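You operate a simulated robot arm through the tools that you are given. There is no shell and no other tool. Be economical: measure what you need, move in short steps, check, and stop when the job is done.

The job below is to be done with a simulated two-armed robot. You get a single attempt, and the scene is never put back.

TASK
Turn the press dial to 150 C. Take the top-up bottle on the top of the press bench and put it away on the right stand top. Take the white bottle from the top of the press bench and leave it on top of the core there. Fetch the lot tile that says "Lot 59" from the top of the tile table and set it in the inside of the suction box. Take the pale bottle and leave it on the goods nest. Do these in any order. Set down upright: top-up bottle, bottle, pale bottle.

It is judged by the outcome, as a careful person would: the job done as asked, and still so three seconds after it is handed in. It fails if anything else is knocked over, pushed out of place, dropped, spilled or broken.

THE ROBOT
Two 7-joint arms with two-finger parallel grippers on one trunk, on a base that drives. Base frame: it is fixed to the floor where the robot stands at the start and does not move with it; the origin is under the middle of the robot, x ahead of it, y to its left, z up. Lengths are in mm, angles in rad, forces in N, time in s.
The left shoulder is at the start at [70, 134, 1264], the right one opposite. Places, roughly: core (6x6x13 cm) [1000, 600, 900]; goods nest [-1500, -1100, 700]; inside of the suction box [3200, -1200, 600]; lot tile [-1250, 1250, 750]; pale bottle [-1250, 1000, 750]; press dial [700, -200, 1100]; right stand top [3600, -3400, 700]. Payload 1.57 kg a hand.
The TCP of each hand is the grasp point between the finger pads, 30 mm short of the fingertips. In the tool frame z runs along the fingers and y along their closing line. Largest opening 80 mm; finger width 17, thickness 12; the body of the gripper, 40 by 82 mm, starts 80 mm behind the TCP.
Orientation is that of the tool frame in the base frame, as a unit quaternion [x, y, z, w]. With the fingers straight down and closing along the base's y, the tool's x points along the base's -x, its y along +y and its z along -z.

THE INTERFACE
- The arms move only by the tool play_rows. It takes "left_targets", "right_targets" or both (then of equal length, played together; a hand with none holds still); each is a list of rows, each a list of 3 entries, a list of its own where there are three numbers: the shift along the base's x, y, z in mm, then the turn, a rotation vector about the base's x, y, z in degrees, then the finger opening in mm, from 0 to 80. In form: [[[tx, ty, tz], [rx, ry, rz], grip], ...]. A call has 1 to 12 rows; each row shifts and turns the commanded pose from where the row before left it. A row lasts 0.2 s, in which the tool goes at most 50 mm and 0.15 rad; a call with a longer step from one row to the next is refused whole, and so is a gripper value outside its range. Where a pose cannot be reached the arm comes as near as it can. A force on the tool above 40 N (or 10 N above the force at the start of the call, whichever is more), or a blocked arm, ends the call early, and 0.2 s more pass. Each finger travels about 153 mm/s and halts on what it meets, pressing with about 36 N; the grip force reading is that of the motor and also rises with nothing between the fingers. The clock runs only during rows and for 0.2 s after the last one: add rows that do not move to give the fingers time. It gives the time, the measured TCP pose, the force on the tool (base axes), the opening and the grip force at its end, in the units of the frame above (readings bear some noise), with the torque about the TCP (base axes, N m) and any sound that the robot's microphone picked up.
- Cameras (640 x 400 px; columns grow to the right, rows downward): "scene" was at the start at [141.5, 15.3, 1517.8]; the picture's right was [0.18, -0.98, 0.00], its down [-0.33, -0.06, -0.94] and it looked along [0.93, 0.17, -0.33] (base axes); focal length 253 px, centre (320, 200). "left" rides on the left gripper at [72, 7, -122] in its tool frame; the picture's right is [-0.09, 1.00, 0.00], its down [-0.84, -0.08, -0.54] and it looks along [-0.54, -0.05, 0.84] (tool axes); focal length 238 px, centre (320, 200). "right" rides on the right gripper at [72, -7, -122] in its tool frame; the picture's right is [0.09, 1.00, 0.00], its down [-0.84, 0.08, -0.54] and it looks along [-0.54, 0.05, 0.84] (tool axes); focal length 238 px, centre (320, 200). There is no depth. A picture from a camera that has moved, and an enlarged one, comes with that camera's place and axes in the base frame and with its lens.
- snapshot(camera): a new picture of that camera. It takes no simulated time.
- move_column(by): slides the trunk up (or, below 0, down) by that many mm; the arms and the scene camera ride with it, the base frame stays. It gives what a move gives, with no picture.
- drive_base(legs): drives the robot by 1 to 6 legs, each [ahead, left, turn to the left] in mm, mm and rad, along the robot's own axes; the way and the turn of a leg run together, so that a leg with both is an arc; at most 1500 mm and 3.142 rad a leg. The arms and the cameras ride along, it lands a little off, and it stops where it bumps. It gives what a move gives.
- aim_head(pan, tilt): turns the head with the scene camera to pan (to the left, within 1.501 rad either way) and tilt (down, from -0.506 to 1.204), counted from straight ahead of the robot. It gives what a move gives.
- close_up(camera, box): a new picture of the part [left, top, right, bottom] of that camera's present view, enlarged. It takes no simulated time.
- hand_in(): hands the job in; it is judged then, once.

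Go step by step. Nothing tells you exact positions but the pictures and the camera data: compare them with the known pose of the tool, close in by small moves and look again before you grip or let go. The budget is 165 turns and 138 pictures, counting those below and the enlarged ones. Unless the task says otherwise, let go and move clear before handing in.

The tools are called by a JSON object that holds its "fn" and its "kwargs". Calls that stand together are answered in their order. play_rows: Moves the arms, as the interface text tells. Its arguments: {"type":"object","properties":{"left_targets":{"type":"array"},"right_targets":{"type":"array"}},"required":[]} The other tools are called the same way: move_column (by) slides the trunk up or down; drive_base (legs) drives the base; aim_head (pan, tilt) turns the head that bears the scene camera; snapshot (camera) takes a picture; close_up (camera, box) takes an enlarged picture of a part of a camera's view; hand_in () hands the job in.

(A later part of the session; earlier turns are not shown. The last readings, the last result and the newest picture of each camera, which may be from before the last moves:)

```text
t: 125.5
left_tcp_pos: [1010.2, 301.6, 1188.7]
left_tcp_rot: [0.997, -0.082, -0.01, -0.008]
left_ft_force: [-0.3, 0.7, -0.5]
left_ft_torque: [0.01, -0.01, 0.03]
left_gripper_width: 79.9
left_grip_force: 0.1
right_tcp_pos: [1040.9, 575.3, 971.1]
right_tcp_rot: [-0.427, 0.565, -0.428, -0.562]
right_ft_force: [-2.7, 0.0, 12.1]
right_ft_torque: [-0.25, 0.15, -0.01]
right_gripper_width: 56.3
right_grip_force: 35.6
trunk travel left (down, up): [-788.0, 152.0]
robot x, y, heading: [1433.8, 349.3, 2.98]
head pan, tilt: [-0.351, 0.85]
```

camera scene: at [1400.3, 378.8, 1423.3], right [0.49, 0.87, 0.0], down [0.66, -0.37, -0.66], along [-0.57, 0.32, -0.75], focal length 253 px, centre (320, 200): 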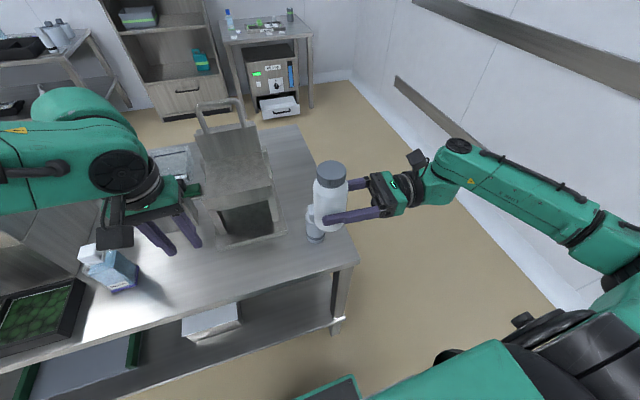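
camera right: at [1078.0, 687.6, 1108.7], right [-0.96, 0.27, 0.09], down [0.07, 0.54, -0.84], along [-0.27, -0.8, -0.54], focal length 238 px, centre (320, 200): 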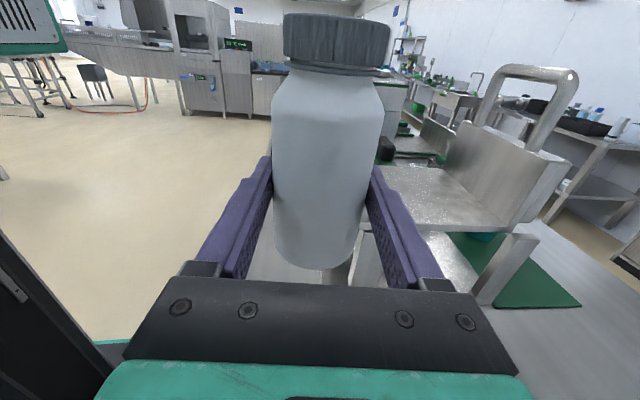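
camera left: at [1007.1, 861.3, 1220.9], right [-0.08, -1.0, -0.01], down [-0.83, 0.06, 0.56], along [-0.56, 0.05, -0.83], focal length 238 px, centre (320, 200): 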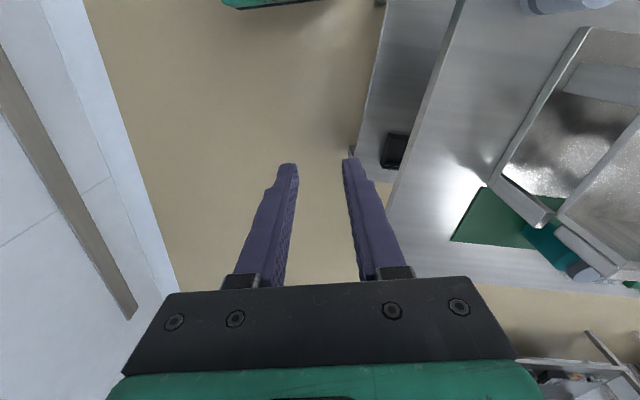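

{"fn": "play_rows", "kwargs": {"right_targets": [[[0, 0, 1], [0, 0, 0], 20], [[0, 0, 0], [0, 0, 0], 20], [[0, 0, 0], [0, 0, 0], 20]]}}

{"fn": "close_up", "kwargs": {"camera": "scene", "box": [310, 190, 370, 260]}}

```text
t: 126.3
left_tcp_pos: [1008.3, 303.1, 1190.0]
left_tcp_rot: [0.997, -0.082, -0.01, -0.008]
left_ft_force: [-0.2, -0.2, 0.5]
left_ft_torque: [0.03, 0.01, 0.0]
left_gripper_width: 80.1
left_grip_force: 0.0
right_tcp_pos: [1039.3, 576.1, 972.4]
right_tcp_rot: [-0.427, 0.565, -0.428, -0.562]
right_ft_force: [0.7, -1.2, -3.1]
right_ft_torque: [0.03, -0.01, -0.01]
right_gripper_width: 56.4
right_grip_force: 35.7
trunk travel left (down, up): [-788.0, 152.0]
robot x, y, heading: [1429.4, 349.0, 2.979]
head pan, tilt: [-0.351, 0.85]
```

```text
5.71 times, centred on (340, 225) of scene
camera zoom: at [1313.0, 393.4, 1423.1], right [0.49, 0.87, 0.0], down [0.66, -0.37, -0.66], along [-0.58, 0.32, -0.75], focal length 1447 px, centre (206, 57)
```

zoom: 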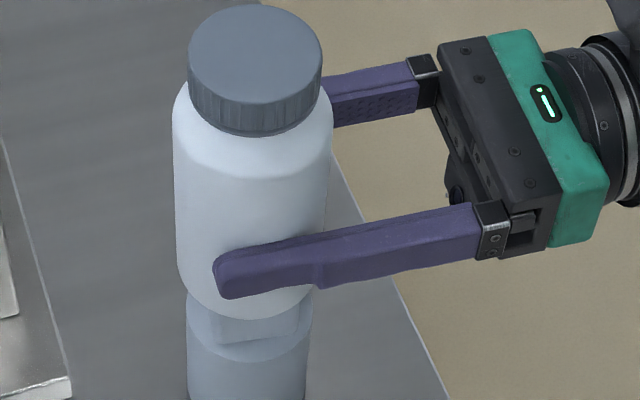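

Now it hangs free a hair above the core, well centred. I set it down by 1 mm and open.

{"fn": "play_rows", "kwargs": {"right_targets": [[[0, 0, -1], [0, 0, 0], 20], [[0, 0, 0], [0, 0, 0], 20], [[0, 0, 0], [0, 0, 0], 50], [[0, 0, 0], [0, 0, 0], 58], [[0, 0, 0], [0, 0, 0], 62], [[0, 0, 0], [0, 0, 0], 70], [[0, 0, 0], [0, 0, 0], 80], [[0, 0, 0], [0, 0, 0], 80]]}}

{"fn": "close_up", "kwargs": {"camera": "scene", "box": [300, 160, 400, 260]}}

```text
t: 128.1
left_tcp_pos: [1008.0, 302.4, 1188.5]
left_tcp_rot: [0.997, -0.082, -0.009, -0.009]
left_ft_force: [0.5, 0.8, -0.3]
left_ft_torque: [-0.03, 0.02, -0.01]
left_gripper_width: 80.0
left_grip_force: 0.1
right_tcp_pos: [1038.7, 576.8, 972.5]
right_tcp_rot: [0.428, -0.563, 0.428, 0.563]
right_ft_force: [0.1, 0.5, 0.6]
right_ft_torque: [-0.04, -0.03, 0.0]
right_gripper_width: 80.0
right_grip_force: 0.1
trunk travel left (down, up): [-788.0, 152.0]
robot x, y, heading: [1431.4, 347.7, 2.976]
head pan, tilt: [-0.351, 0.85]
```

```text
4.00 times, centred on (350, 210) of scene
camera zoom: at [1313.2, 393.2, 1423.3], right [0.49, 0.87, 0.0], down [0.66, -0.37, -0.66], along [-0.58, 0.32, -0.75], focal length 1013 px, centre (200, 160)
```

zoom: 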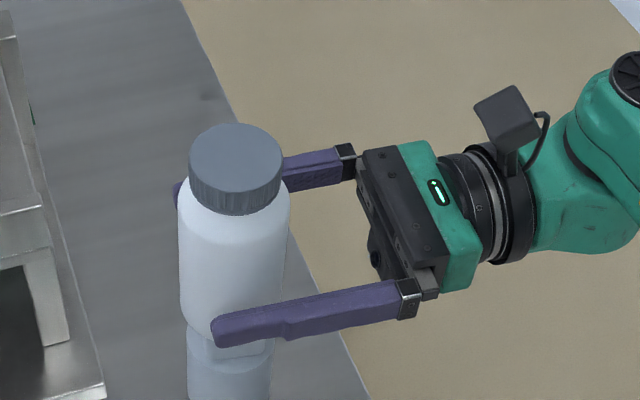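

The bottle stands on the core. I draw the hand straight back along its fingers.

{"fn": "play_rows", "kwargs": {"right_targets": [[[4, 14.4, 0], [0, 0, 0], 80], [[5.4, 19.2, 0], [0, 0, 0], 80], [[8, 29, 0], [0, 0, 0], 80], [[8, 29, 0], [0, 0, 0], 80], [[10, 38, 0], [0, 0, 0], 80], [[10, 38, 0], [0, 0, 0], 80]]}}

{"fn": "snapshot", "kwargs": {"camera": "scene"}}

```text
t: 129.5
left_tcp_pos: [1007.6, 304.6, 1189.6]
left_tcp_rot: [0.997, -0.082, -0.01, -0.008]
left_ft_force: [-0.5, 0.9, 0.2]
left_ft_torque: [0.0, 0.0, -0.01]
left_gripper_width: 80.1
left_grip_force: 0.1
right_tcp_pos: [1085.0, 744.5, 972.9]
right_tcp_rot: [-0.427, 0.564, -0.427, -0.563]
right_ft_force: [-0.8, 0.2, 0.7]
right_ft_torque: [0.01, 0.02, 0.03]
right_gripper_width: 80.0
right_grip_force: 0.1
trunk travel left (down, up): [-788.0, 152.0]
robot x, y, heading: [1431.1, 347.1, 2.978]
head pan, tilt: [-0.351, 0.85]
```

```text
74 pictures are left
camera scene: at [1312.7, 394.2, 1423.2], right [0.49, 0.87, 0.0], down [0.66, -0.37, -0.66], along [-0.58, 0.32, -0.75], focal length 253 px, centre (320, 200)
```

scene: 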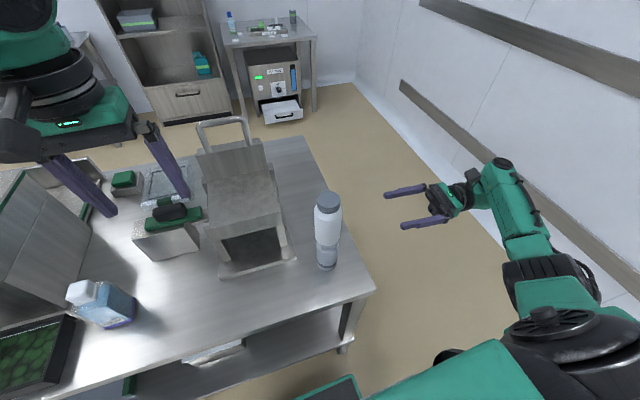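

The white bottle stands on the core. Next are the dial and the top-up bottle: I raise the right hand, turn it back to pointing down, then slide along the bench towards the dial.

{"fn": "play_rows", "kwargs": {"right_targets": [[[0, 10, 40], [0, 0, 0], 80], [[0, 10, 45], [0, 0, 0], 80], [[0, 0, 45], [0, 0, 0], 80], [[0, 0, 45], [0, 0, 0], 80], [[0, 0, 45], [0, 0, 0], 80], [[0, 0, 30], [0, 0, 0], 80]]}}

{"fn": "play_rows", "kwargs": {"right_targets": [[[0, 0, 0], [7.87, -2.2, 0], 80], [[0, 0, 0], [7.87, -2.2, 0], 80], [[0, 0, 0], [7.87, -2.2, 0], 80], [[0, 0, 0], [7.87, -2.2, 0], 80], [[0, 0, 0], [7.87, -2.2, 0], 80], [[0, 0, 0], [7.87, -2.2, 0], 80], [[0, 0, 0], [7.87, -2.2, 0], 80], [[0, 0, 0], [7.87, -2.2, 0], 80], [[0, 0, 0], [7.87, -2.2, 0], 80], [[0, 0, 0], [7.87, -2.2, 0], 80], [[0, 0, 0], [7.87, -2.2, 0], 80]]}}

{"fn": "drive_base", "kwargs": {"legs": [[-60, 0, 0], [0, 466, 0], [75, 0, 0]]}}

{"fn": "aim_head", "kwargs": {"pan": 0.2, "tilt": 0.8}}

{"fn": "snapshot", "kwargs": {"camera": "scene"}}

{"fn": "snapshot", "kwargs": {"camera": "left"}}

```text
t: 130.9
left_tcp_pos: [1007.5, 301.3, 1190.7]
left_tcp_rot: [0.997, -0.082, -0.01, -0.009]
left_ft_force: [-0.7, -0.3, -0.3]
left_ft_torque: [0.02, 0.0, -0.02]
left_gripper_width: 79.7
left_grip_force: 0.1
right_tcp_pos: [1087.1, 757.8, 1223.6]
right_tcp_rot: [-0.427, 0.564, -0.429, -0.562]
right_ft_force: [-0.2, -0.4, 0.2]
right_ft_torque: [0.04, 0.0, 0.03]
right_gripper_width: 80.1
right_grip_force: 0.1
trunk travel left (down, up): [-788.0, 152.0]
robot x, y, heading: [1431.0, 351.4, 2.98]
head pan, tilt: [-0.351, 0.85]
```

```text
t: 133.3
left_tcp_pos: [1008.7, 301.6, 1189.8]
left_tcp_rot: [0.997, -0.082, -0.009, -0.01]
left_ft_force: [0.2, 0.4, -1.0]
left_ft_torque: [0.04, 0.01, 0.01]
left_gripper_width: 79.7
left_grip_force: 0.0
right_tcp_pos: [1085.1, 762.0, 1222.6]
right_tcp_rot: [-0.604, 0.797, 0.001, 0.0]
right_ft_force: [-0.3, -0.3, 0.2]
right_ft_torque: [0.03, 0.01, -0.01]
right_gripper_width: 80.0
right_grip_force: 0.0
trunk travel left (down, up): [-788.0, 152.0]
robot x, y, heading: [1431.4, 349.4, 2.981]
head pan, tilt: [-0.351, 0.85]
```

```text
t: 137.3
left_tcp_pos: [927.8, -155.5, 1191.0]
left_tcp_rot: [0.996, -0.084, -0.013, -0.009]
left_ft_force: [1.5, 0.7, -0.7]
left_ft_torque: [0.01, 0.04, -0.02]
left_gripper_width: 80.0
left_grip_force: 0.1
right_tcp_pos: [1006.6, 305.5, 1226.4]
right_tcp_rot: [-0.603, 0.798, 0.003, -0.003]
right_ft_force: [0.0, -0.1, -0.6]
right_ft_torque: [-0.02, 0.01, 0.0]
right_gripper_width: 80.1
right_grip_force: 0.1
trunk travel left (down, up): [-788.0, 152.0]
robot x, y, heading: [1343.7, -110.3, 2.984]
head pan, tilt: [-0.351, 0.85]
```

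```text
t: 138.3
left_tcp_pos: [921.3, -155.6, 1190.2]
left_tcp_rot: [0.997, -0.083, -0.01, -0.008]
left_ft_force: [-0.2, 1.0, 0.5]
left_ft_torque: [-0.03, 0.02, 0.01]
left_gripper_width: 80.0
left_grip_force: 0.1
right_tcp_pos: [999.3, 305.4, 1222.0]
right_tcp_rot: [-0.603, 0.798, 0.001, 0.0]
right_ft_force: [0.0, 0.4, 0.4]
right_ft_torque: [-0.02, -0.01, 0.01]
right_gripper_width: 80.1
right_grip_force: 0.0
trunk travel left (down, up): [-788.0, 152.0]
robot x, y, heading: [1347.5, -112.2, 2.982]
head pan, tilt: [0.201, 0.799]
```

```text
73 pictures are left
camera scene: at [1214.1, -106.5, 1427.3], right [-0.04, 1.0, 0.0], down [0.72, 0.03, -0.7], along [-0.7, -0.03, -0.72], focal length 253 px, centre (320, 200)
```

scene: 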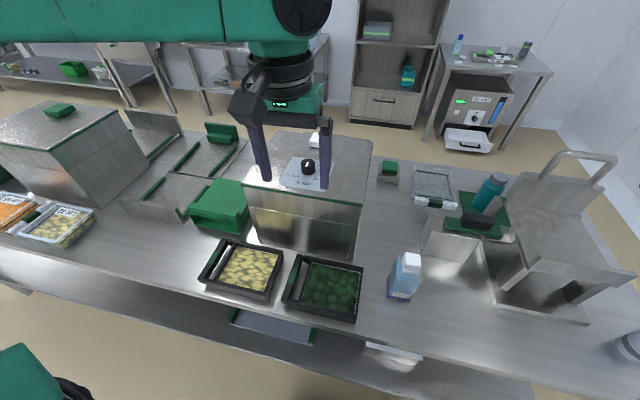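

```text
72 pictures are left
camera left: at [993.5, -175.3, 1311.2], right [-0.26, -0.97, -0.01], down [-0.8, 0.2, 0.56], along [-0.54, 0.15, -0.83], focal length 238 px, centre (320, 200)
```

left: 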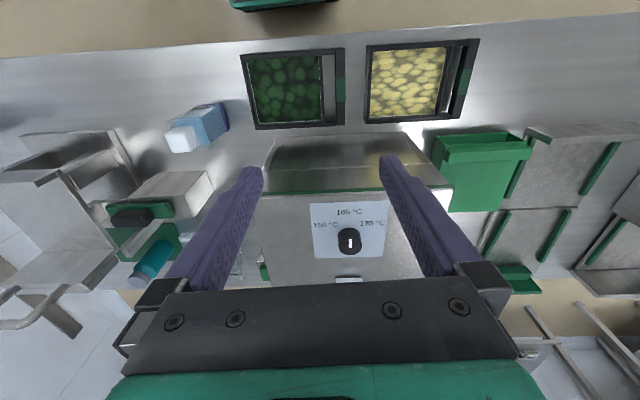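

The dial and the blue bottle with the white cap are both in view. I enlarge the dial and check the bottle for a label.

{"fn": "close_up", "kwargs": {"camera": "left", "box": [290, 190, 410, 265]}}

{"fn": "close_up", "kwargs": {"camera": "scene", "box": [360, 230, 460, 320]}}

{"fn": "close_up", "kwargs": {"camera": "scene", "box": [270, 130, 350, 200]}}

```text
5.33 times, centred on (350, 228) of left
camera zoom: at [993.5, -175.3, 1311.2], right [-0.26, -0.97, -0.01], down [-0.8, 0.2, 0.56], along [-0.54, 0.15, -0.83], focal length 1271 px, centre (160, 53)
```

zoom: 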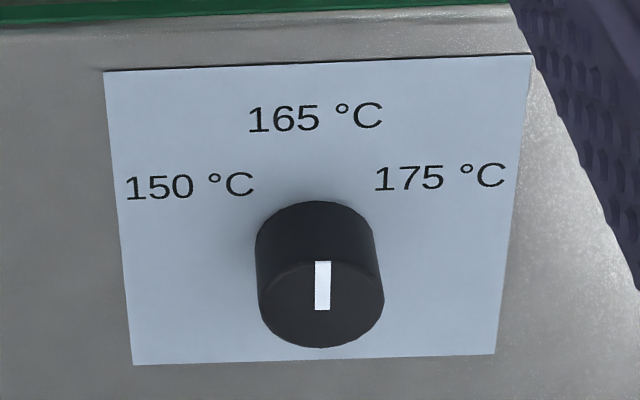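

```text
4.44 times, centred on (410, 275) of scene
camera zoom: at [1214.1, -106.5, 1427.3], right [-0.04, 1.0, 0.0], down [0.72, 0.03, -0.7], along [-0.7, -0.03, -0.72], focal length 1125 px, centre (-80, -133)
```

zoom: 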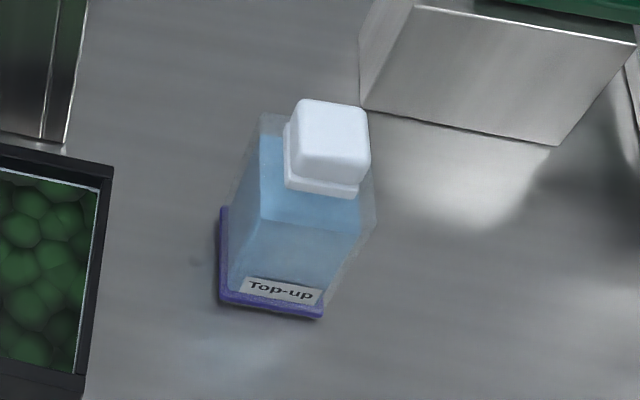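

```text
5.71 times, centred on (310, 165) of scene
camera zoom: at [1214.1, -106.5, 1427.3], right [-0.04, 1.0, 0.0], down [0.72, 0.03, -0.7], along [-0.7, -0.03, -0.72], focal length 1447 px, centre (377, 400)
```

zoom: 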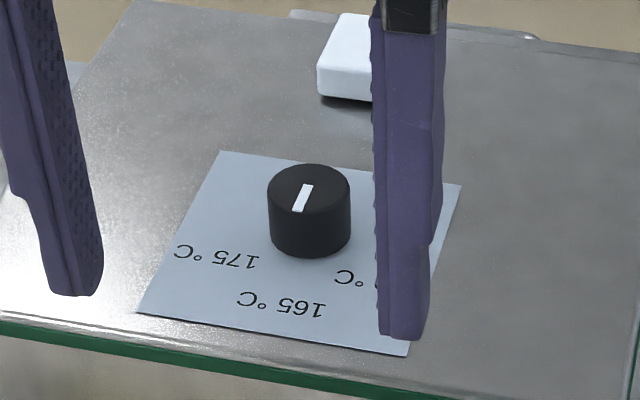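

The label reads "Top-up", so the blue bottle is the right one. The knob's top centre comes out at [751, -153, 1071], 33 mm wide; I bring the open left hand over it.

{"fn": "play_rows", "kwargs": {"left_targets": [[[-42, 0.5, -12], [0, 0, 0], 80], [[-42, 0.5, -12], [0, 0, 0], 80], [[-42, 0.5, -12], [0, 0, 0], 80], [[-42, 0.5, -12], [0, 0, 0], 80], [[0, 0, 0], [0, 0, 0], 80]]}}

{"fn": "snapshot", "kwargs": {"camera": "left"}}

{"fn": "close_up", "kwargs": {"camera": "scene", "box": [250, 100, 370, 200]}}

```text
t: 139.5
left_tcp_pos: [787.5, -184.1, 1132.7]
left_tcp_rot: [0.996, -0.083, -0.011, -0.009]
left_ft_force: [0.3, -0.2, 0.1]
left_ft_torque: [-0.03, -0.02, 0.02]
left_gripper_width: 79.9
left_grip_force: 0.1
left hand out of reach, approached as far as the arm can: row 3, 4
right_tcp_pos: [999.4, 305.5, 1223.5]
right_tcp_rot: [-0.603, 0.798, 0.0, -0.001]
right_ft_force: [0.2, -0.1, 0.4]
right_ft_torque: [-0.01, -0.01, 0.0]
right_gripper_width: 79.9
right_grip_force: 0.1
trunk travel left (down, up): [-788.0, 152.0]
robot x, y, heading: [1346.9, -111.4, 2.976]
head pan, tilt: [0.201, 0.799]
```

```text
68 pictures are left
camera left: at [859.9, -204.5, 1253.0], right [-0.26, -0.97, -0.01], down [-0.8, 0.2, 0.56], along [-0.54, 0.15, -0.83], focal length 238 px, centre (320, 200)
```

left: 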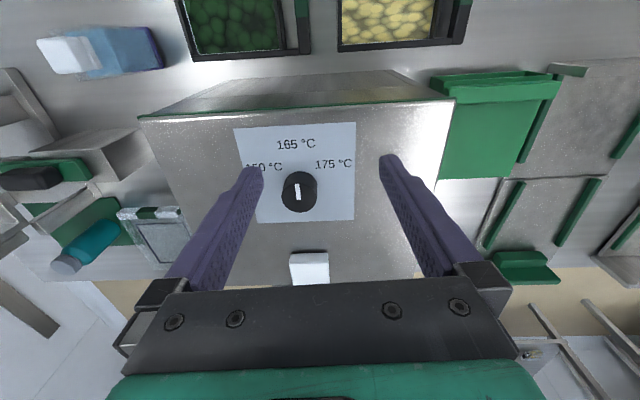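

```text
4.00 times, centred on (310, 150) of scene
camera zoom: at [1213.8, -106.3, 1427.2], right [-0.04, 1.0, 0.0], down [0.72, 0.03, -0.7], along [-0.7, -0.03, -0.72], focal length 1013 px, centre (360, 400)
```

zoom: 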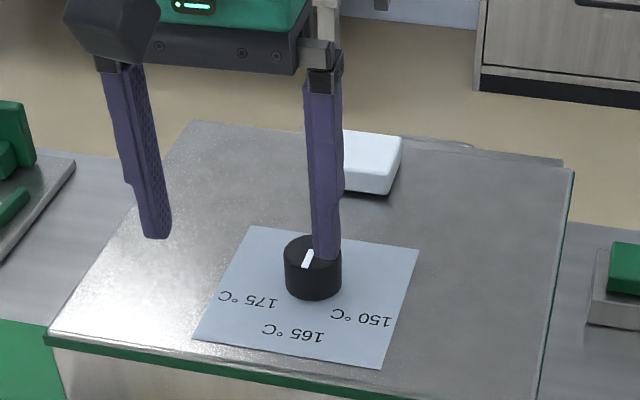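

The knob is just out of reach. I raise the trunk, so the arm works level, and drive 40 mm nearer.

{"fn": "move_column", "kwargs": {"by": 110}}

{"fn": "drive_base", "kwargs": {"legs": [[40, 0, 0]]}}

{"fn": "play_rows", "kwargs": {"left_targets": [[[2, 15, -30], [0, 0, 0], 80], [[2, 16, -30], [0, 0, 0], 80], [[0, 0, -30], [0, 0, 0], 80], [[0, 0, -10], [0, 0, 0], 80]]}}

{"fn": "snapshot", "kwargs": {"camera": "left"}}

```text
t: 140.9
left_tcp_pos: [789.3, -185.3, 1242.2]
left_tcp_rot: [0.996, -0.084, -0.011, -0.009]
left_ft_force: [-0.2, 0.0, -0.2]
left_ft_torque: [0.02, -0.01, -0.03]
left_gripper_width: 79.7
left_grip_force: 0.0
right_tcp_pos: [999.2, 306.7, 1332.8]
right_tcp_rot: [-0.604, 0.797, 0.0, 0.0]
right_ft_force: [-0.4, -0.2, 0.2]
right_ft_torque: [0.01, 0.0, 0.0]
right_gripper_width: 80.4
right_grip_force: 0.1
trunk travel left (down, up): [-898.0, 42.0]
robot x, y, heading: [1346.4, -111.7, 2.981]
head pan, tilt: [0.201, 0.799]
```

```text
t: 141.8
left_tcp_pos: [757.6, -179.4, 1247.4]
left_tcp_rot: [0.996, -0.084, -0.015, -0.01]
left_ft_force: [0.3, 0.0, 0.1]
left_ft_torque: [0.0, 0.08, 0.01]
left_gripper_width: 80.0
left_grip_force: 0.0
right_tcp_pos: [969.3, 310.1, 1336.6]
right_tcp_rot: [-0.603, 0.798, 0.003, -0.004]
right_ft_force: [0.7, 0.4, -0.8]
right_ft_torque: [-0.01, 0.08, 0.04]
right_gripper_width: 80.3
right_grip_force: 0.1
trunk travel left (down, up): [-898.0, 42.0]
robot x, y, heading: [1305.0, -104.3, 2.979]
head pan, tilt: [0.201, 0.799]
```

```text
t: 142.8
left_tcp_pos: [763.3, -158.8, 1142.2]
left_tcp_rot: [0.996, -0.084, -0.011, -0.011]
left_ft_force: [-0.4, -0.4, 0.2]
left_ft_torque: [-0.01, 0.01, -0.02]
left_gripper_width: 80.2
left_grip_force: 0.1
left hand out of reach, approached as far as the arm can: row 1, 2, 4
right_tcp_pos: [956.8, 311.7, 1332.4]
right_tcp_rot: [-0.603, 0.798, 0.0, 0.0]
right_ft_force: [-0.2, 0.4, 0.1]
right_ft_torque: [0.01, -0.04, 0.0]
right_gripper_width: 79.7
right_grip_force: 0.1
trunk travel left (down, up): [-898.0, 42.0]
robot x, y, heading: [1302.7, -101.8, 2.982]
head pan, tilt: [0.201, 0.799]
```

```text
66 pictures are left
camera left: at [834.8, -180.5, 1263.0], right [-0.26, -0.97, -0.02], down [-0.8, 0.2, 0.56], along [-0.54, 0.16, -0.83], focal length 238 px, centre (320, 200)
```

left: 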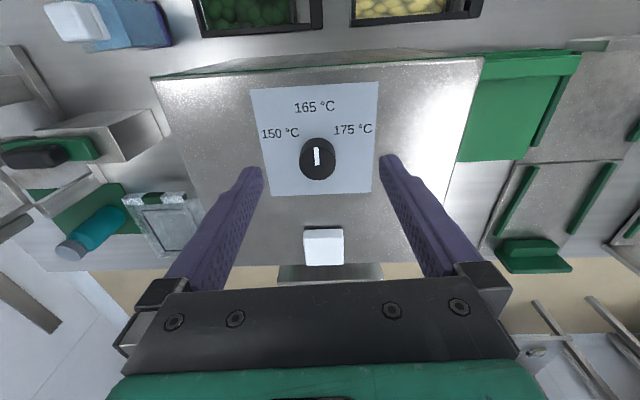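

The knob reads [751, -152] again. The arm reached further with the trunk lower, so I raise the hand, lower the trunk by 180 mm and try again.

{"fn": "play_rows", "kwargs": {"left_targets": [[[5, 0, 40], [0, 0, 0], 80], [[5, 0, 40], [0, 0, 0], 80], [[5, 0, 40], [0, 0, 0], 80], [[0, 0, 40], [0, 0, 0], 80]]}}

{"fn": "move_column", "kwargs": {"by": -180}}

{"fn": "play_rows", "kwargs": {"left_targets": [[[-9, 1, 0], [0, 0, 0], 80], [[-9, 1, 0], [0, 0, 0], 80], [[0, 0, 0], [0, 0, 0], 80]]}}

```text
t: 143.8
left_tcp_pos: [783.2, -161.7, 1303.1]
left_tcp_rot: [0.996, -0.084, -0.011, -0.01]
left_ft_force: [-0.2, 0.8, 0.4]
left_ft_torque: [0.01, -0.02, 0.02]
left_gripper_width: 80.1
left_grip_force: 0.2
left hand out of reach, approached as far as the arm can: row 4
right_tcp_pos: [958.8, 311.6, 1332.9]
right_tcp_rot: [-0.603, 0.797, 0.001, -0.001]
right_ft_force: [-0.9, -0.4, 0.0]
right_ft_torque: [0.01, -0.01, -0.05]
right_gripper_width: 80.0
right_grip_force: 0.0
trunk travel left (down, up): [-898.0, 42.0]
robot x, y, heading: [1303.5, -103.5, 2.981]
head pan, tilt: [0.201, 0.799]
```

```text
t: 145.8
left_tcp_pos: [783.2, -163.0, 1121.8]
left_tcp_rot: [0.996, -0.084, -0.012, -0.01]
left_ft_force: [-0.1, -0.9, 0.2]
left_ft_torque: [-0.03, -0.02, -0.03]
left_gripper_width: 80.1
left_grip_force: 0.1
right_tcp_pos: [958.9, 311.9, 1153.8]
right_tcp_rot: [-0.603, 0.798, 0.001, -0.001]
right_ft_force: [-0.8, 0.2, -0.1]
right_ft_torque: [-0.01, -0.01, -0.01]
right_gripper_width: 79.9
right_grip_force: 0.1
trunk travel left (down, up): [-718.0, 222.0]
robot x, y, heading: [1302.4, -104.4, 2.979]
head pan, tilt: [0.201, 0.799]
```

```text
t: 146.6
left_tcp_pos: [773.4, -168.3, 1117.4]
left_tcp_rot: [0.996, -0.084, -0.012, -0.01]
left_ft_force: [-0.2, -0.1, 0.6]
left_ft_torque: [0.03, -0.03, 0.0]
left_gripper_width: 80.0
left_grip_force: 0.2
left hand out of reach, approached as far as the arm can: row 1, 2
right_tcp_pos: [960.3, 312.1, 1153.6]
right_tcp_rot: [-0.603, 0.798, 0.0, -0.001]
right_ft_force: [-0.4, -0.2, -0.5]
right_ft_torque: [0.01, -0.02, 0.03]
right_gripper_width: 79.9
right_grip_force: 0.0
trunk travel left (down, up): [-718.0, 222.0]
robot x, y, heading: [1302.6, -107.5, 2.979]
head pan, tilt: [0.201, 0.799]
```

{"fn": "aim_head", "kwargs": {"pan": 0.0, "tilt": 1.2}}

{"fn": "snapshot", "kwargs": {"camera": "scene"}}

```text
t: 147.4
left_tcp_pos: [775.0, -167.9, 1117.1]
left_tcp_rot: [0.996, -0.084, -0.012, -0.01]
left_ft_force: [0.0, -0.6, -0.3]
left_ft_torque: [0.02, -0.02, 0.01]
left_gripper_width: 80.2
left_grip_force: 0.1
right_tcp_pos: [959.3, 311.9, 1153.9]
right_tcp_rot: [-0.602, 0.798, 0.001, -0.001]
right_ft_force: [0.5, 0.2, 0.1]
right_ft_torque: [0.0, -0.01, -0.01]
right_gripper_width: 80.0
right_grip_force: 0.0
trunk travel left (down, up): [-718.0, 222.0]
robot x, y, heading: [1303.9, -104.4, 2.981]
head pan, tilt: [0.0, 1.201]
```

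```text
65 pictures are left
camera scene: at [1200.0, -88.1, 1329.6], right [0.16, 0.99, 0.0], down [0.92, -0.15, -0.36], along [-0.36, 0.06, -0.93], focal length 253 px, centre (320, 200)
```

scene: 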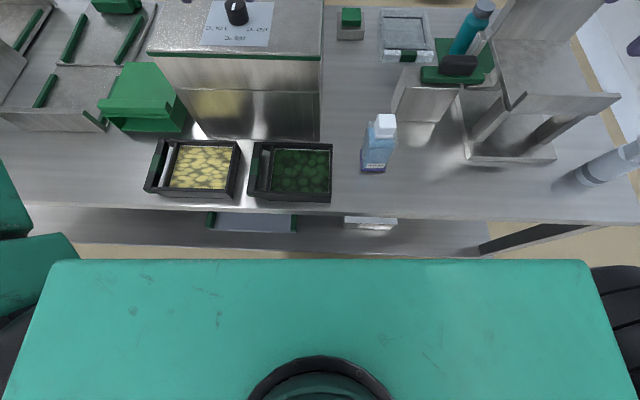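

The bench edge is 265 mm ahead of the robot's axis, so 20 mm more is safe. I go nearer and set the trunk at the best height.

{"fn": "drive_base", "kwargs": {"legs": [[22, 0, 0]]}}

{"fn": "move_column", "kwargs": {"by": 50}}

{"fn": "play_rows", "kwargs": {"left_targets": [[[-2, 8, -10], [0, 0, 0], 80], [[-2, 8, -10], [0, 0, 0], 80], [[0, 0, -10], [0, 0, 0], 80], [[0, 0, 0], [0, 0, 0], 80]]}}

{"fn": "snapshot", "kwargs": {"camera": "left"}}

```text
t: 148.2
left_tcp_pos: [757.0, -165.4, 1118.6]
left_tcp_rot: [0.996, -0.084, -0.014, -0.011]
left_ft_force: [0.5, -0.6, -0.4]
left_ft_torque: [0.01, -0.01, -0.02]
left_gripper_width: 80.0
left_grip_force: 0.1
right_tcp_pos: [942.4, 315.5, 1154.7]
right_tcp_rot: [-0.603, 0.797, 0.003, -0.003]
right_ft_force: [0.1, 0.0, -0.1]
right_ft_torque: [0.0, 0.04, -0.01]
right_gripper_width: 80.1
right_grip_force: 0.1
trunk travel left (down, up): [-718.0, 222.0]
robot x, y, heading: [1284.9, -101.4, 2.978]
head pan, tilt: [0.0, 1.201]
```

```text
t: 149.2
left_tcp_pos: [751.5, -164.9, 1166.8]
left_tcp_rot: [0.996, -0.084, -0.012, -0.011]
left_ft_force: [0.5, 0.2, 0.7]
left_ft_torque: [-0.01, -0.01, 0.01]
left_gripper_width: 80.1
left_grip_force: 0.0
right_tcp_pos: [936.7, 315.3, 1202.8]
right_tcp_rot: [-0.603, 0.797, 0.001, -0.001]
right_ft_force: [-0.8, 0.0, -0.5]
right_ft_torque: [0.02, -0.01, -0.01]
right_gripper_width: 79.8
right_grip_force: 0.2
trunk travel left (down, up): [-768.0, 172.0]
robot x, y, heading: [1285.5, -100.8, 2.972]
head pan, tilt: [0.0, 1.201]
```

```text
t: 150.2
left_tcp_pos: [753.9, -153.4, 1134.3]
left_tcp_rot: [0.996, -0.084, -0.012, -0.011]
left_ft_force: [0.7, -0.4, 0.3]
left_ft_torque: [-0.02, -0.04, -0.05]
left_gripper_width: 80.0
left_grip_force: 0.0
left hand out of reach, approached as far as the arm can: row 1, 2
right_tcp_pos: [939.0, 315.4, 1204.0]
right_tcp_rot: [-0.604, 0.797, 0.001, -0.001]
right_ft_force: [0.9, -0.6, 0.0]
right_ft_torque: [0.0, -0.01, -0.01]
right_gripper_width: 80.1
right_grip_force: 0.1
trunk travel left (down, up): [-768.0, 172.0]
robot x, y, heading: [1284.3, -100.3, 2.981]
head pan, tilt: [0.0, 1.201]
```

```text
64 pictures are left
camera left: at [825.6, -175.4, 1255.4], right [-0.26, -0.97, -0.02], down [-0.8, 0.2, 0.57], along [-0.54, 0.16, -0.82], focal length 238 px, centre (320, 200)
```

left: 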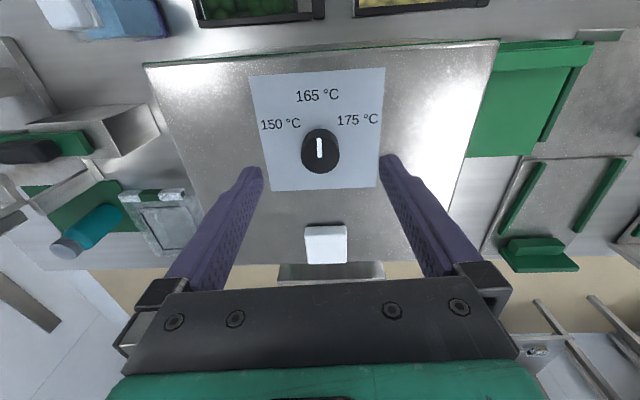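

The hand is over the knob within a few millimetres. I go down to z ≈ 1082 and check before closing.

{"fn": "play_rows", "kwargs": {"left_targets": [[[-2, 1, -18], [0, 0, 0], 60], [[-2, 0.5, -18], [0, 0, 0], 60], [[0, 0, -15], [0, 0, 0], 60], [[0, 0, 0], [0, 0, 0], 60]]}}

{"fn": "close_up", "kwargs": {"camera": "left", "box": [220, 80, 420, 240]}}

```text
t: 151.2
left_tcp_pos: [750.3, -155.4, 1083.7]
left_tcp_rot: [0.996, -0.084, -0.012, -0.01]
left_ft_force: [0.8, 0.2, -0.5]
left_ft_torque: [0.04, 0.0, -0.02]
left_gripper_width: 59.8
left_grip_force: 0.1
right_tcp_pos: [938.3, 315.8, 1203.4]
right_tcp_rot: [-0.604, 0.797, 0.001, -0.001]
right_ft_force: [0.4, -0.8, -0.3]
right_ft_torque: [0.02, 0.02, -0.01]
right_gripper_width: 79.8
right_grip_force: 0.1
trunk travel left (down, up): [-768.0, 172.0]
robot x, y, heading: [1284.8, -104.4, 2.978]
head pan, tilt: [0.0, 1.201]
```

```text
2.50 times, centred on (320, 160) of left
camera zoom: at [823.6, -175.0, 1204.0], right [-0.26, -0.97, -0.02], down [-0.8, 0.2, 0.57], along [-0.54, 0.16, -0.82], focal length 596 px, centre (320, 300)
```

zoom: 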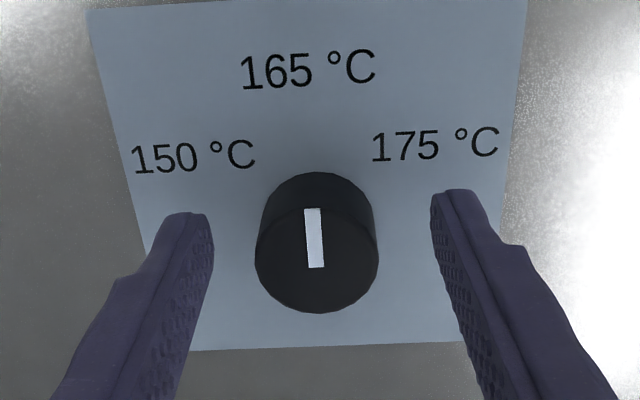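

Fingertips straddle the knob centrally. I close, turn +60° (counter-clockwise) and look before letting go.

{"fn": "play_rows", "kwargs": {"left_targets": [[[0, 0, 0], [0, 0, 0], 40], [[0, 0, 0], [0, 0, 0], 20], [[0, 0, 0], [0, 0, 0], 20], [[0, 0, 0], [0, 0, 8.5], 20], [[0, 0, 0], [0, 0, 8.5], 20], [[0, 0, 0], [0, 0, 8.5], 20], [[0, 0, 0], [0, 0, 8.5], 20], [[0, 0, 0], [0, 0, 8.5], 20], [[0, 0, 0], [0, 0, 8.5], 20], [[0, 0, 0], [0, 0, 8.5], 20], [[0, 0, 0], [0, 0, 0], 20]]}}

{"fn": "snapshot", "kwargs": {"camera": "left"}}

```text
t: 153.6
left_tcp_pos: [749.0, -146.2, 1084.2]
left_tcp_rot: [0.907, 0.422, -0.014, -0.001]
left_ft_force: [4.1, 19.9, -18.0]
left_ft_torque: [1.08, -0.42, -0.04]
left_gripper_width: 32.9
left_grip_force: 41.1
right_tcp_pos: [936.9, 319.8, 1201.3]
right_tcp_rot: [-0.604, 0.797, -0.002, -0.002]
right_ft_force: [-0.3, -0.2, 0.8]
right_ft_torque: [-0.01, 0.03, -0.01]
right_gripper_width: 79.9
right_grip_force: 0.1
trunk travel left (down, up): [-768.0, 172.0]
robot x, y, heading: [1283.7, -99.8, 2.983]
head pan, tilt: [0.0, 1.201]
```

```text
62 pictures are left
camera left: at [803.9, -93.5, 1204.3], right [0.7, -0.71, -0.01], down [-0.58, -0.58, 0.56], along [-0.41, -0.39, -0.83], focal length 238 px, centre (320, 200)
```

left: 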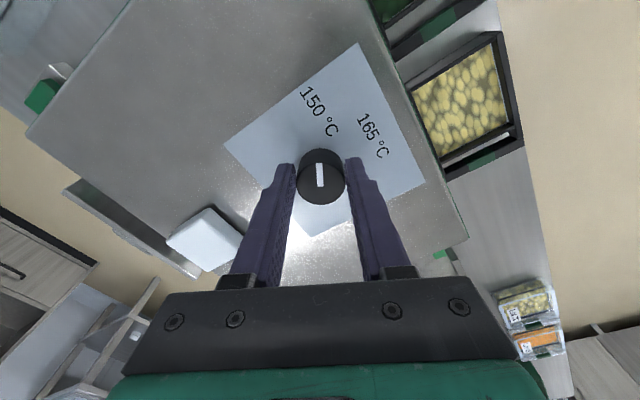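

The pointer now aims at the 150 °C mark. I open, rise a little and verify.

{"fn": "play_rows", "kwargs": {"left_targets": [[[0, 0, 0], [0, 0, 0], 45], [[0, 0, 0], [0, 0, 0], 70], [[0, 0, 0], [0, 0, 0], 80], [[0, 0, 25], [0, 0, 0], 80], [[0, 0, 35], [0, 0, 0], 80], [[0, 0, 40], [0, 0, 0], 80], [[0, 0, 0], [0, 0, 0], 80]]}}

{"fn": "close_up", "kwargs": {"camera": "left", "box": [220, 30, 440, 220]}}

```text
t: 155.2
left_tcp_pos: [758.1, -160.0, 1162.2]
left_tcp_rot: [0.907, 0.421, -0.016, -0.005]
left_ft_force: [-1.3, -0.3, -0.5]
left_ft_torque: [0.01, -0.01, 0.0]
left_gripper_width: 80.2
left_grip_force: 0.1
left hand out of reach, approached as far as the arm can: row 5, 6
right_tcp_pos: [937.9, 313.9, 1202.8]
right_tcp_rot: [-0.603, 0.798, 0.001, 0.0]
right_ft_force: [-0.2, 0.0, 0.1]
right_ft_torque: [0.0, 0.01, 0.01]
right_gripper_width: 80.1
right_grip_force: 0.0
trunk travel left (down, up): [-768.0, 172.0]
robot x, y, heading: [1282.4, -102.4, 2.982]
head pan, tilt: [0.0, 1.201]
```

```text
2.11 times, centred on (330, 125) of left
camera zoom: at [813.5, -108.3, 1283.6], right [0.7, -0.71, -0.02], down [-0.58, -0.59, 0.56], along [-0.41, -0.39, -0.82], focal length 502 px, centre (299, 358)
```

zoom: 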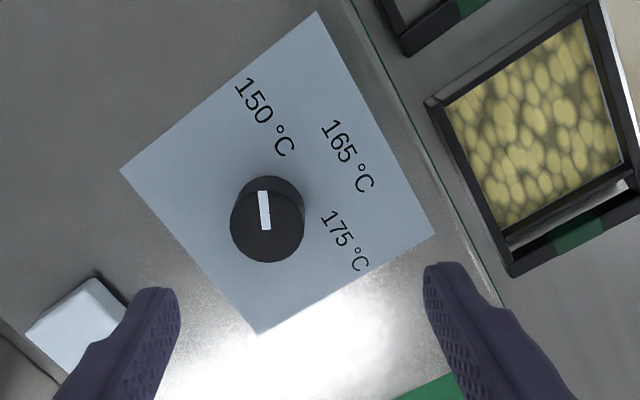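

The dial reads 150 °C. Next the top-up bottle, near [907, 87] with its cap top at z ≈ 928: I withdraw the left hand, bring the right hand over the bottle squared to its faces, and lower the trunk.

{"fn": "play_rows", "kwargs": {"left_targets": [[[38, -6, 10], [0, 0, 0], 80], [[38, -6, 10], [0, 0, 0], 80], [[38, -6, 10], [0, 0, 0], 80], [[38, -6, 10], [0, 0, 0], 80], [[38, -6, 0], [0, 0, 0], 80], [[20, -6, 0], [0, 0, 0], 80]], "right_targets": [[[-5, -38, 0], [0, 0, 3.3], 80], [[-5, -38, 0], [0, 0, 3.3], 80], [[-5, -38, 0], [0, 0, 0], 80], [[-5, -38, 0], [0, 0, 0], 80], [[-5, -38, 0], [0, 0, 0], 80], [[-5, -37, 0], [0, 0, 0], 80]]}}

{"fn": "move_column", "kwargs": {"by": -200}}

{"fn": "snapshot", "kwargs": {"camera": "right"}}

{"fn": "snapshot", "kwargs": {"camera": "scene"}}

```text
t: 156.6
left_tcp_pos: [969.1, -199.2, 1202.4]
left_tcp_rot: [0.907, 0.422, -0.015, -0.002]
left_ft_force: [0.1, -0.1, 0.0]
left_ft_torque: [0.04, 0.06, 0.01]
left_gripper_width: 79.9
left_grip_force: 0.0
right_tcp_pos: [910.9, 86.0, 1205.0]
right_tcp_rot: [-0.648, 0.762, 0.002, -0.001]
right_ft_force: [0.0, -0.8, -0.5]
right_ft_torque: [0.03, 0.03, -0.01]
right_gripper_width: 80.1
right_grip_force: 0.1
trunk travel left (down, up): [-768.0, 172.0]
robot x, y, heading: [1282.8, -102.1, 2.981]
head pan, tilt: [0.0, 1.201]
```

```text
t: 158.7
left_tcp_pos: [970.0, -198.0, 1003.5]
left_tcp_rot: [0.907, 0.422, -0.017, -0.002]
left_ft_force: [-0.4, -0.1, -0.1]
left_ft_torque: [-0.01, -0.04, 0.03]
left_gripper_width: 80.3
left_grip_force: 0.1
right_tcp_pos: [909.6, 89.1, 1003.7]
right_tcp_rot: [-0.648, 0.762, 0.001, -0.002]
right_ft_force: [-0.6, 0.7, 0.1]
right_ft_torque: [-0.04, -0.05, -0.03]
right_gripper_width: 79.9
right_grip_force: 0.1
trunk travel left (down, up): [-568.0, 372.0]
robot x, y, heading: [1282.9, -100.3, 2.981]
head pan, tilt: [0.0, 1.201]
```

```text
60 pictures are left
camera right: at [906.8, 19.1, 1125.1], right [-1.0, 0.07, 0.0], down [0.06, 0.84, 0.54], along [0.03, 0.54, -0.84], focal length 238 px, centre (320, 200)
```

right: 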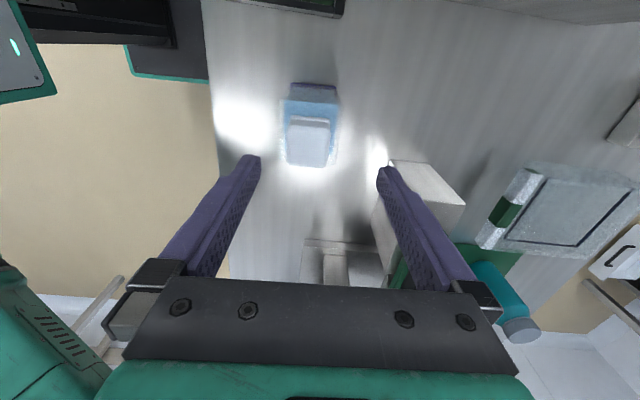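

```text
59 pictures are left
camera scene: at [1178.8, -84.7, 1179.6], right [0.16, 0.99, 0.0], down [0.92, -0.15, -0.36], along [-0.36, 0.06, -0.93], focal length 253 px, centre (320, 200)
```

scene: 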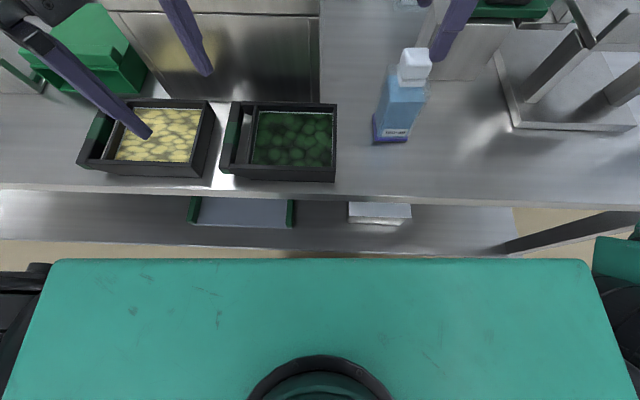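

The hand camera puts the bottle about 10 mm towards +x from the hand's centre. I shift and go a little lower to check again.

{"fn": "play_rows", "kwargs": {"right_targets": [[[5, 0, -15], [0, 0, 0], 80], [[4, 0, -15], [0, 0, 0], 80], [[0, 0, 0], [0, 0, 0], 80]]}}

{"fn": "snapshot", "kwargs": {"camera": "right"}}

{"fn": "close_up", "kwargs": {"camera": "scene", "box": [360, 0, 500, 150]}}

```text
t: 159.5
left_tcp_pos: [970.4, -196.8, 1001.9]
left_tcp_rot: [0.907, 0.422, -0.016, -0.003]
left_ft_force: [-0.4, -1.1, -0.2]
left_ft_torque: [0.01, -0.01, -0.01]
left_gripper_width: 80.0
left_grip_force: 0.1
right_tcp_pos: [920.2, 90.5, 974.3]
right_tcp_rot: [-0.649, 0.761, 0.0, 0.0]
right_ft_force: [-0.2, -0.3, -0.1]
right_ft_torque: [0.0, 0.02, 0.0]
right_gripper_width: 80.1
right_grip_force: 0.1
trunk travel left (down, up): [-568.0, 372.0]
robot x, y, heading: [1285.0, -98.1, 2.982]
head pan, tilt: [0.0, 1.201]
```

```text
58 pictures are left
camera right: at [915.9, 20.5, 1095.6], right [-1.0, 0.07, 0.0], down [0.06, 0.84, 0.54], along [0.03, 0.54, -0.84], focal length 238 px, centre (320, 200)
```

right: 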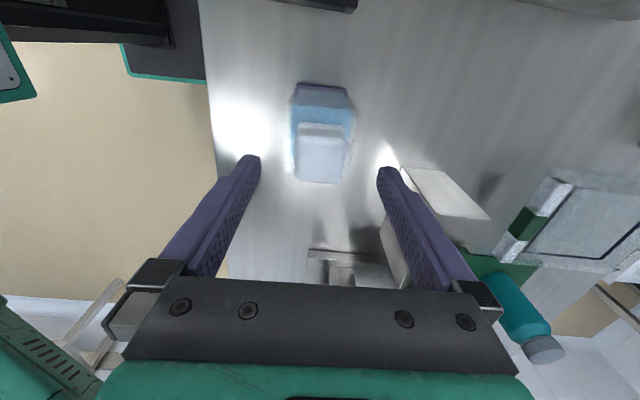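

```text
2.67 times, centred on (430, 75) of scene
camera zoom: at [1178.7, -84.8, 1179.6], right [0.16, 0.99, 0.0], down [0.92, -0.15, -0.36], along [-0.36, 0.06, -0.93], focal length 675 px, centre (27, 533)
```

zoom: 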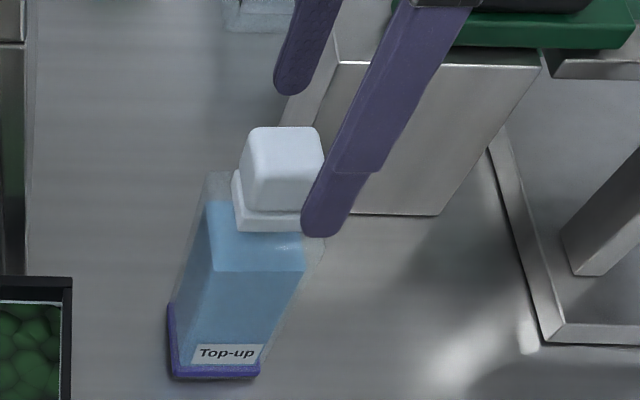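

Now aligned. I lower the hand round the bottle and grip.

{"fn": "play_rows", "kwargs": {"right_targets": [[[0, 0, -22], [0, 0, 0], 80], [[0, 0, -22], [0, 0, 0], 80], [[0, 0, -22], [0, 0, 0], 80], [[0, 0, -22], [0, 0, 0], 80], [[0, 0, -16], [0, 0, 0], 80], [[0, 0, 0], [0, 0, 0], 80]]}}

{"fn": "snapshot", "kwargs": {"camera": "right"}}

```text
t: 160.9
left_tcp_pos: [971.8, -196.8, 1002.5]
left_tcp_rot: [0.907, 0.422, -0.017, -0.004]
left_ft_force: [-0.4, 1.3, -0.2]
left_ft_torque: [-0.01, -0.02, -0.02]
left_gripper_width: 80.0
left_grip_force: 0.1
right_tcp_pos: [920.3, 90.0, 868.2]
right_tcp_rot: [-0.648, 0.761, 0.001, -0.002]
right_ft_force: [0.0, -0.3, 5.1]
right_ft_torque: [-0.03, -0.09, 0.01]
right_gripper_width: 79.8
right_grip_force: 0.0
trunk travel left (down, up): [-568.0, 372.0]
robot x, y, heading: [1280.3, -100.8, 2.979]
head pan, tilt: [0.0, 1.201]
```

```text
56 pictures are left
camera right: at [916.0, 19.8, 990.3], right [-1.0, 0.07, 0.0], down [0.06, 0.84, 0.54], along [0.03, 0.54, -0.84], focal length 238 px, centre (320, 200)
```

right: 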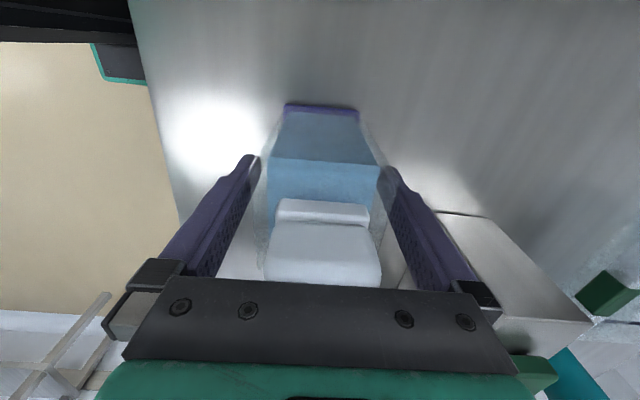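

There is a light touch, likely palm on cap. I rise 5 mm and close.

{"fn": "play_rows", "kwargs": {"right_targets": [[[0, 0, 5], [0, 0, 0], 80], [[0, 0, 0], [0, 0, 0], 60], [[0, 0, 0], [0, 0, 0], 40], [[0, 0, 0], [0, 0, 0], 25], [[0, 0, 0], [0, 0, 0], 20], [[0, 0, 0], [0, 0, 0], 20]]}}

{"fn": "snapshot", "kwargs": {"camera": "right"}}

```text
t: 162.3
left_tcp_pos: [970.6, -196.2, 1002.4]
left_tcp_rot: [0.907, 0.42, -0.016, -0.004]
left_ft_force: [-0.8, -0.1, 0.0]
left_ft_torque: [-0.01, 0.02, 0.02]
left_gripper_width: 80.0
left_grip_force: 0.1
right_tcp_pos: [918.9, 90.9, 873.8]
right_tcp_rot: [-0.648, 0.761, 0.0, 0.0]
right_ft_force: [0.8, 0.2, 0.5]
right_ft_torque: [-0.09, -0.13, 0.04]
right_gripper_width: 55.7
right_grip_force: 36.0
trunk travel left (down, up): [-568.0, 372.0]
robot x, y, heading: [1281.7, -101.5, 2.98]
head pan, tilt: [0.0, 1.201]
```

```text
55 pictures are left
camera right: at [915.9, 20.0, 995.4], right [-1.0, 0.07, 0.0], down [0.06, 0.84, 0.54], along [0.03, 0.54, -0.84], focal length 238 px, centre (320, 200)
```

right: 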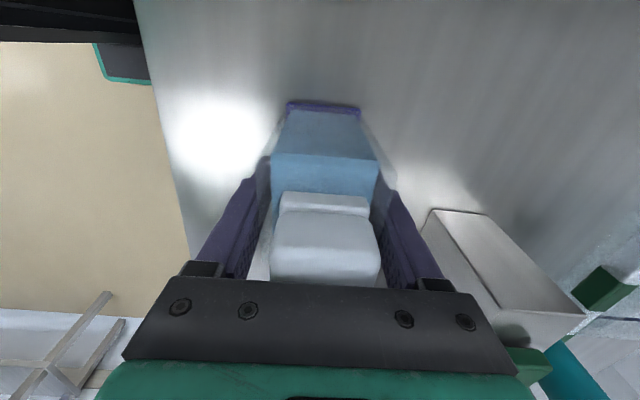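

The top-up bottle is held at 56 mm; its base is 86 mm below the grasp point. I lift, back off from the bench, turn towards the right stand and look at the way.

{"fn": "play_rows", "kwargs": {"right_targets": [[[0, 0, 15], [0, 0, 0], 20], [[0, 0, 30], [0, 0, 0], 20], [[0, 0, 40], [0, 0, 0], 20], [[0, 0, 40], [0, 0, 0], 20], [[0, 0, 0], [0, 0, 0], 20]]}}

{"fn": "move_column", "kwargs": {"by": 100}}

{"fn": "drive_base", "kwargs": {"legs": [[-250, 0, 0], [-200, 0, 0], [0, 0, 0.8], [0, 0, 0.8]]}}

{"fn": "aim_head", "kwargs": {"pan": 0.3, "tilt": 0.3}}

{"fn": "snapshot", "kwargs": {"camera": "scene"}}

```text
t: 163.5
left_tcp_pos: [970.5, -196.3, 1002.8]
left_tcp_rot: [0.906, 0.422, -0.016, -0.003]
left_ft_force: [-0.6, 0.0, 0.1]
left_ft_torque: [-0.01, -0.02, -0.01]
left_gripper_width: 79.6
left_grip_force: 0.1
right_tcp_pos: [918.7, 91.0, 996.6]
right_tcp_rot: [-0.648, 0.762, 0.0, -0.001]
right_ft_force: [0.2, 0.0, -3.6]
right_ft_torque: [0.0, 0.01, 0.01]
right_gripper_width: 55.6
right_grip_force: 36.0
trunk travel left (down, up): [-568.0, 372.0]
robot x, y, heading: [1284.6, -102.5, 2.975]
head pan, tilt: [0.0, 1.201]
```

```text
t: 164.9
left_tcp_pos: [970.0, -197.3, 1102.2]
left_tcp_rot: [0.906, 0.422, -0.016, -0.003]
left_ft_force: [-0.4, 0.1, 0.6]
left_ft_torque: [0.03, -0.02, -0.02]
left_gripper_width: 79.9
left_grip_force: 0.1
right_tcp_pos: [916.8, 91.6, 1097.8]
right_tcp_rot: [-0.649, 0.761, 0.001, 0.0]
right_ft_force: [-0.6, 0.4, -3.4]
right_ft_torque: [0.02, -0.01, -0.01]
right_gripper_width: 55.7
right_grip_force: 36.4
trunk travel left (down, up): [-668.0, 272.0]
robot x, y, heading: [1282.7, -100.9, 2.975]
head pan, tilt: [0.0, 1.201]
```

```text
t: 172.1
left_tcp_pos: [1838.4, -486.5, 1102.3]
left_tcp_rot: [0.333, 0.943, -0.013, 0.009]
left_ft_force: [1.0, 0.2, 0.6]
left_ft_torque: [0.01, -0.01, -0.01]
left_gripper_width: 80.3
left_grip_force: 0.0
right_tcp_pos: [1550.1, -546.3, 1096.5]
right_tcp_rot: [0.998, -0.07, 0.001, 0.001]
right_ft_force: [0.2, -0.1, -3.8]
right_ft_torque: [0.01, 0.04, -0.01]
right_gripper_width: 55.7
right_grip_force: 35.8
trunk travel left (down, up): [-668.0, 272.0]
robot x, y, heading: [1734.0, -177.0, -1.716]
head pan, tilt: [0.0, 1.201]
```

```text
t: 173.3
left_tcp_pos: [1836.8, -488.4, 1102.5]
left_tcp_rot: [0.333, 0.943, -0.014, 0.009]
left_ft_force: [-0.2, 0.4, -0.2]
left_ft_torque: [-0.02, 0.0, 0.02]
left_gripper_width: 80.0
left_grip_force: 0.0
right_tcp_pos: [1550.9, -546.5, 1098.6]
right_tcp_rot: [0.998, -0.07, 0.0, 0.002]
right_ft_force: [0.9, -0.1, -3.6]
right_ft_torque: [-0.03, 0.03, 0.01]
right_gripper_width: 56.1
right_grip_force: 36.2
trunk travel left (down, up): [-668.0, 272.0]
robot x, y, heading: [1732.7, -176.3, -1.716]
head pan, tilt: [0.3, 0.3]
```

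```text
54 pictures are left
camera scene: at [1742.0, -319.2, 1351.5], right [-0.99, -0.16, 0.0], down [-0.05, 0.29, -0.95], along [0.15, -0.94, -0.3], focal length 253 px, centre (320, 200)
```

scene: 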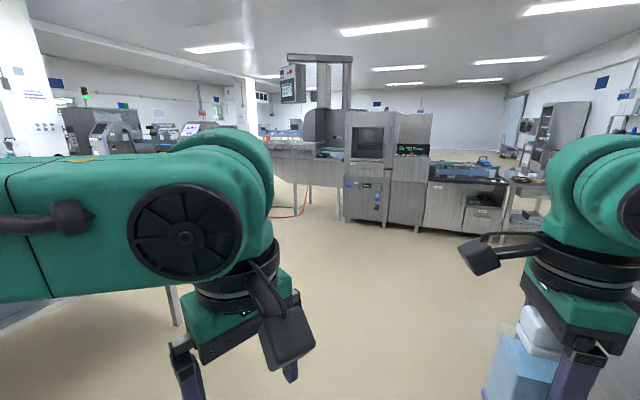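

The floor straight ahead (−y) is clear. I look further left, towards the suction box and the right stand.

{"fn": "aim_head", "kwargs": {"pan": 0.9, "tilt": 0.25}}

{"fn": "snapshot", "kwargs": {"camera": "scene"}}

{"fn": "snapshot", "kwargs": {"camera": "left"}}

```text
t: 174.3
left_tcp_pos: [1837.4, -486.5, 1102.8]
left_tcp_rot: [0.333, 0.943, -0.014, 0.009]
left_ft_force: [-0.4, 0.3, 0.4]
left_ft_torque: [0.0, 0.01, -0.04]
left_gripper_width: 79.9
left_grip_force: 0.2
right_tcp_pos: [1550.0, -545.2, 1097.1]
right_tcp_rot: [0.998, -0.07, 0.0, 0.001]
right_ft_force: [-0.7, 0.4, -4.0]
right_ft_torque: [0.0, -0.02, 0.01]
right_gripper_width: 55.8
right_grip_force: 35.9
trunk travel left (down, up): [-668.0, 272.0]
robot x, y, heading: [1733.9, -173.6, -1.713]
head pan, tilt: [0.901, 0.25]
```

```text
53 pictures are left
camera scene: at [1791.5, -294.8, 1356.4], right [-0.73, -0.69, 0.0], down [-0.17, 0.18, -0.97], along [0.67, -0.7, -0.25], focal length 253 px, centre (320, 200)
```

scene: 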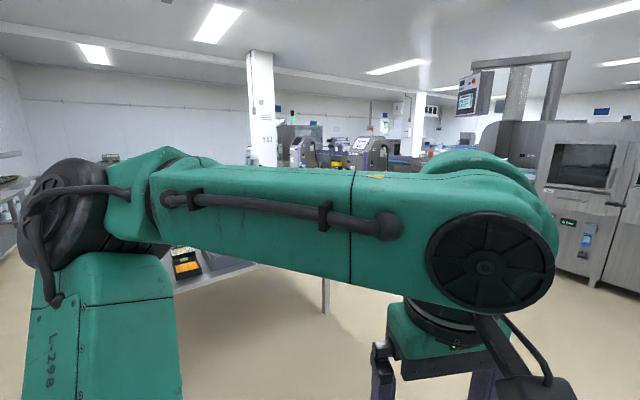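

```text
52 pictures are left
camera left: at [1784.5, -433.1, 1223.0], right [0.7, 0.72, -0.02], down [0.6, -0.57, 0.57], along [0.4, -0.4, -0.82], focal length 238 px, centre (320, 200)
```

left: 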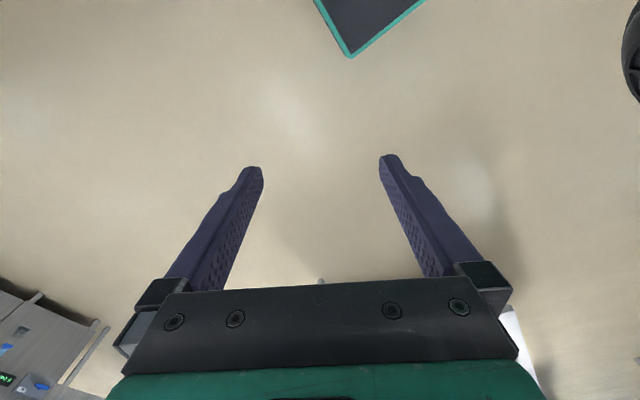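

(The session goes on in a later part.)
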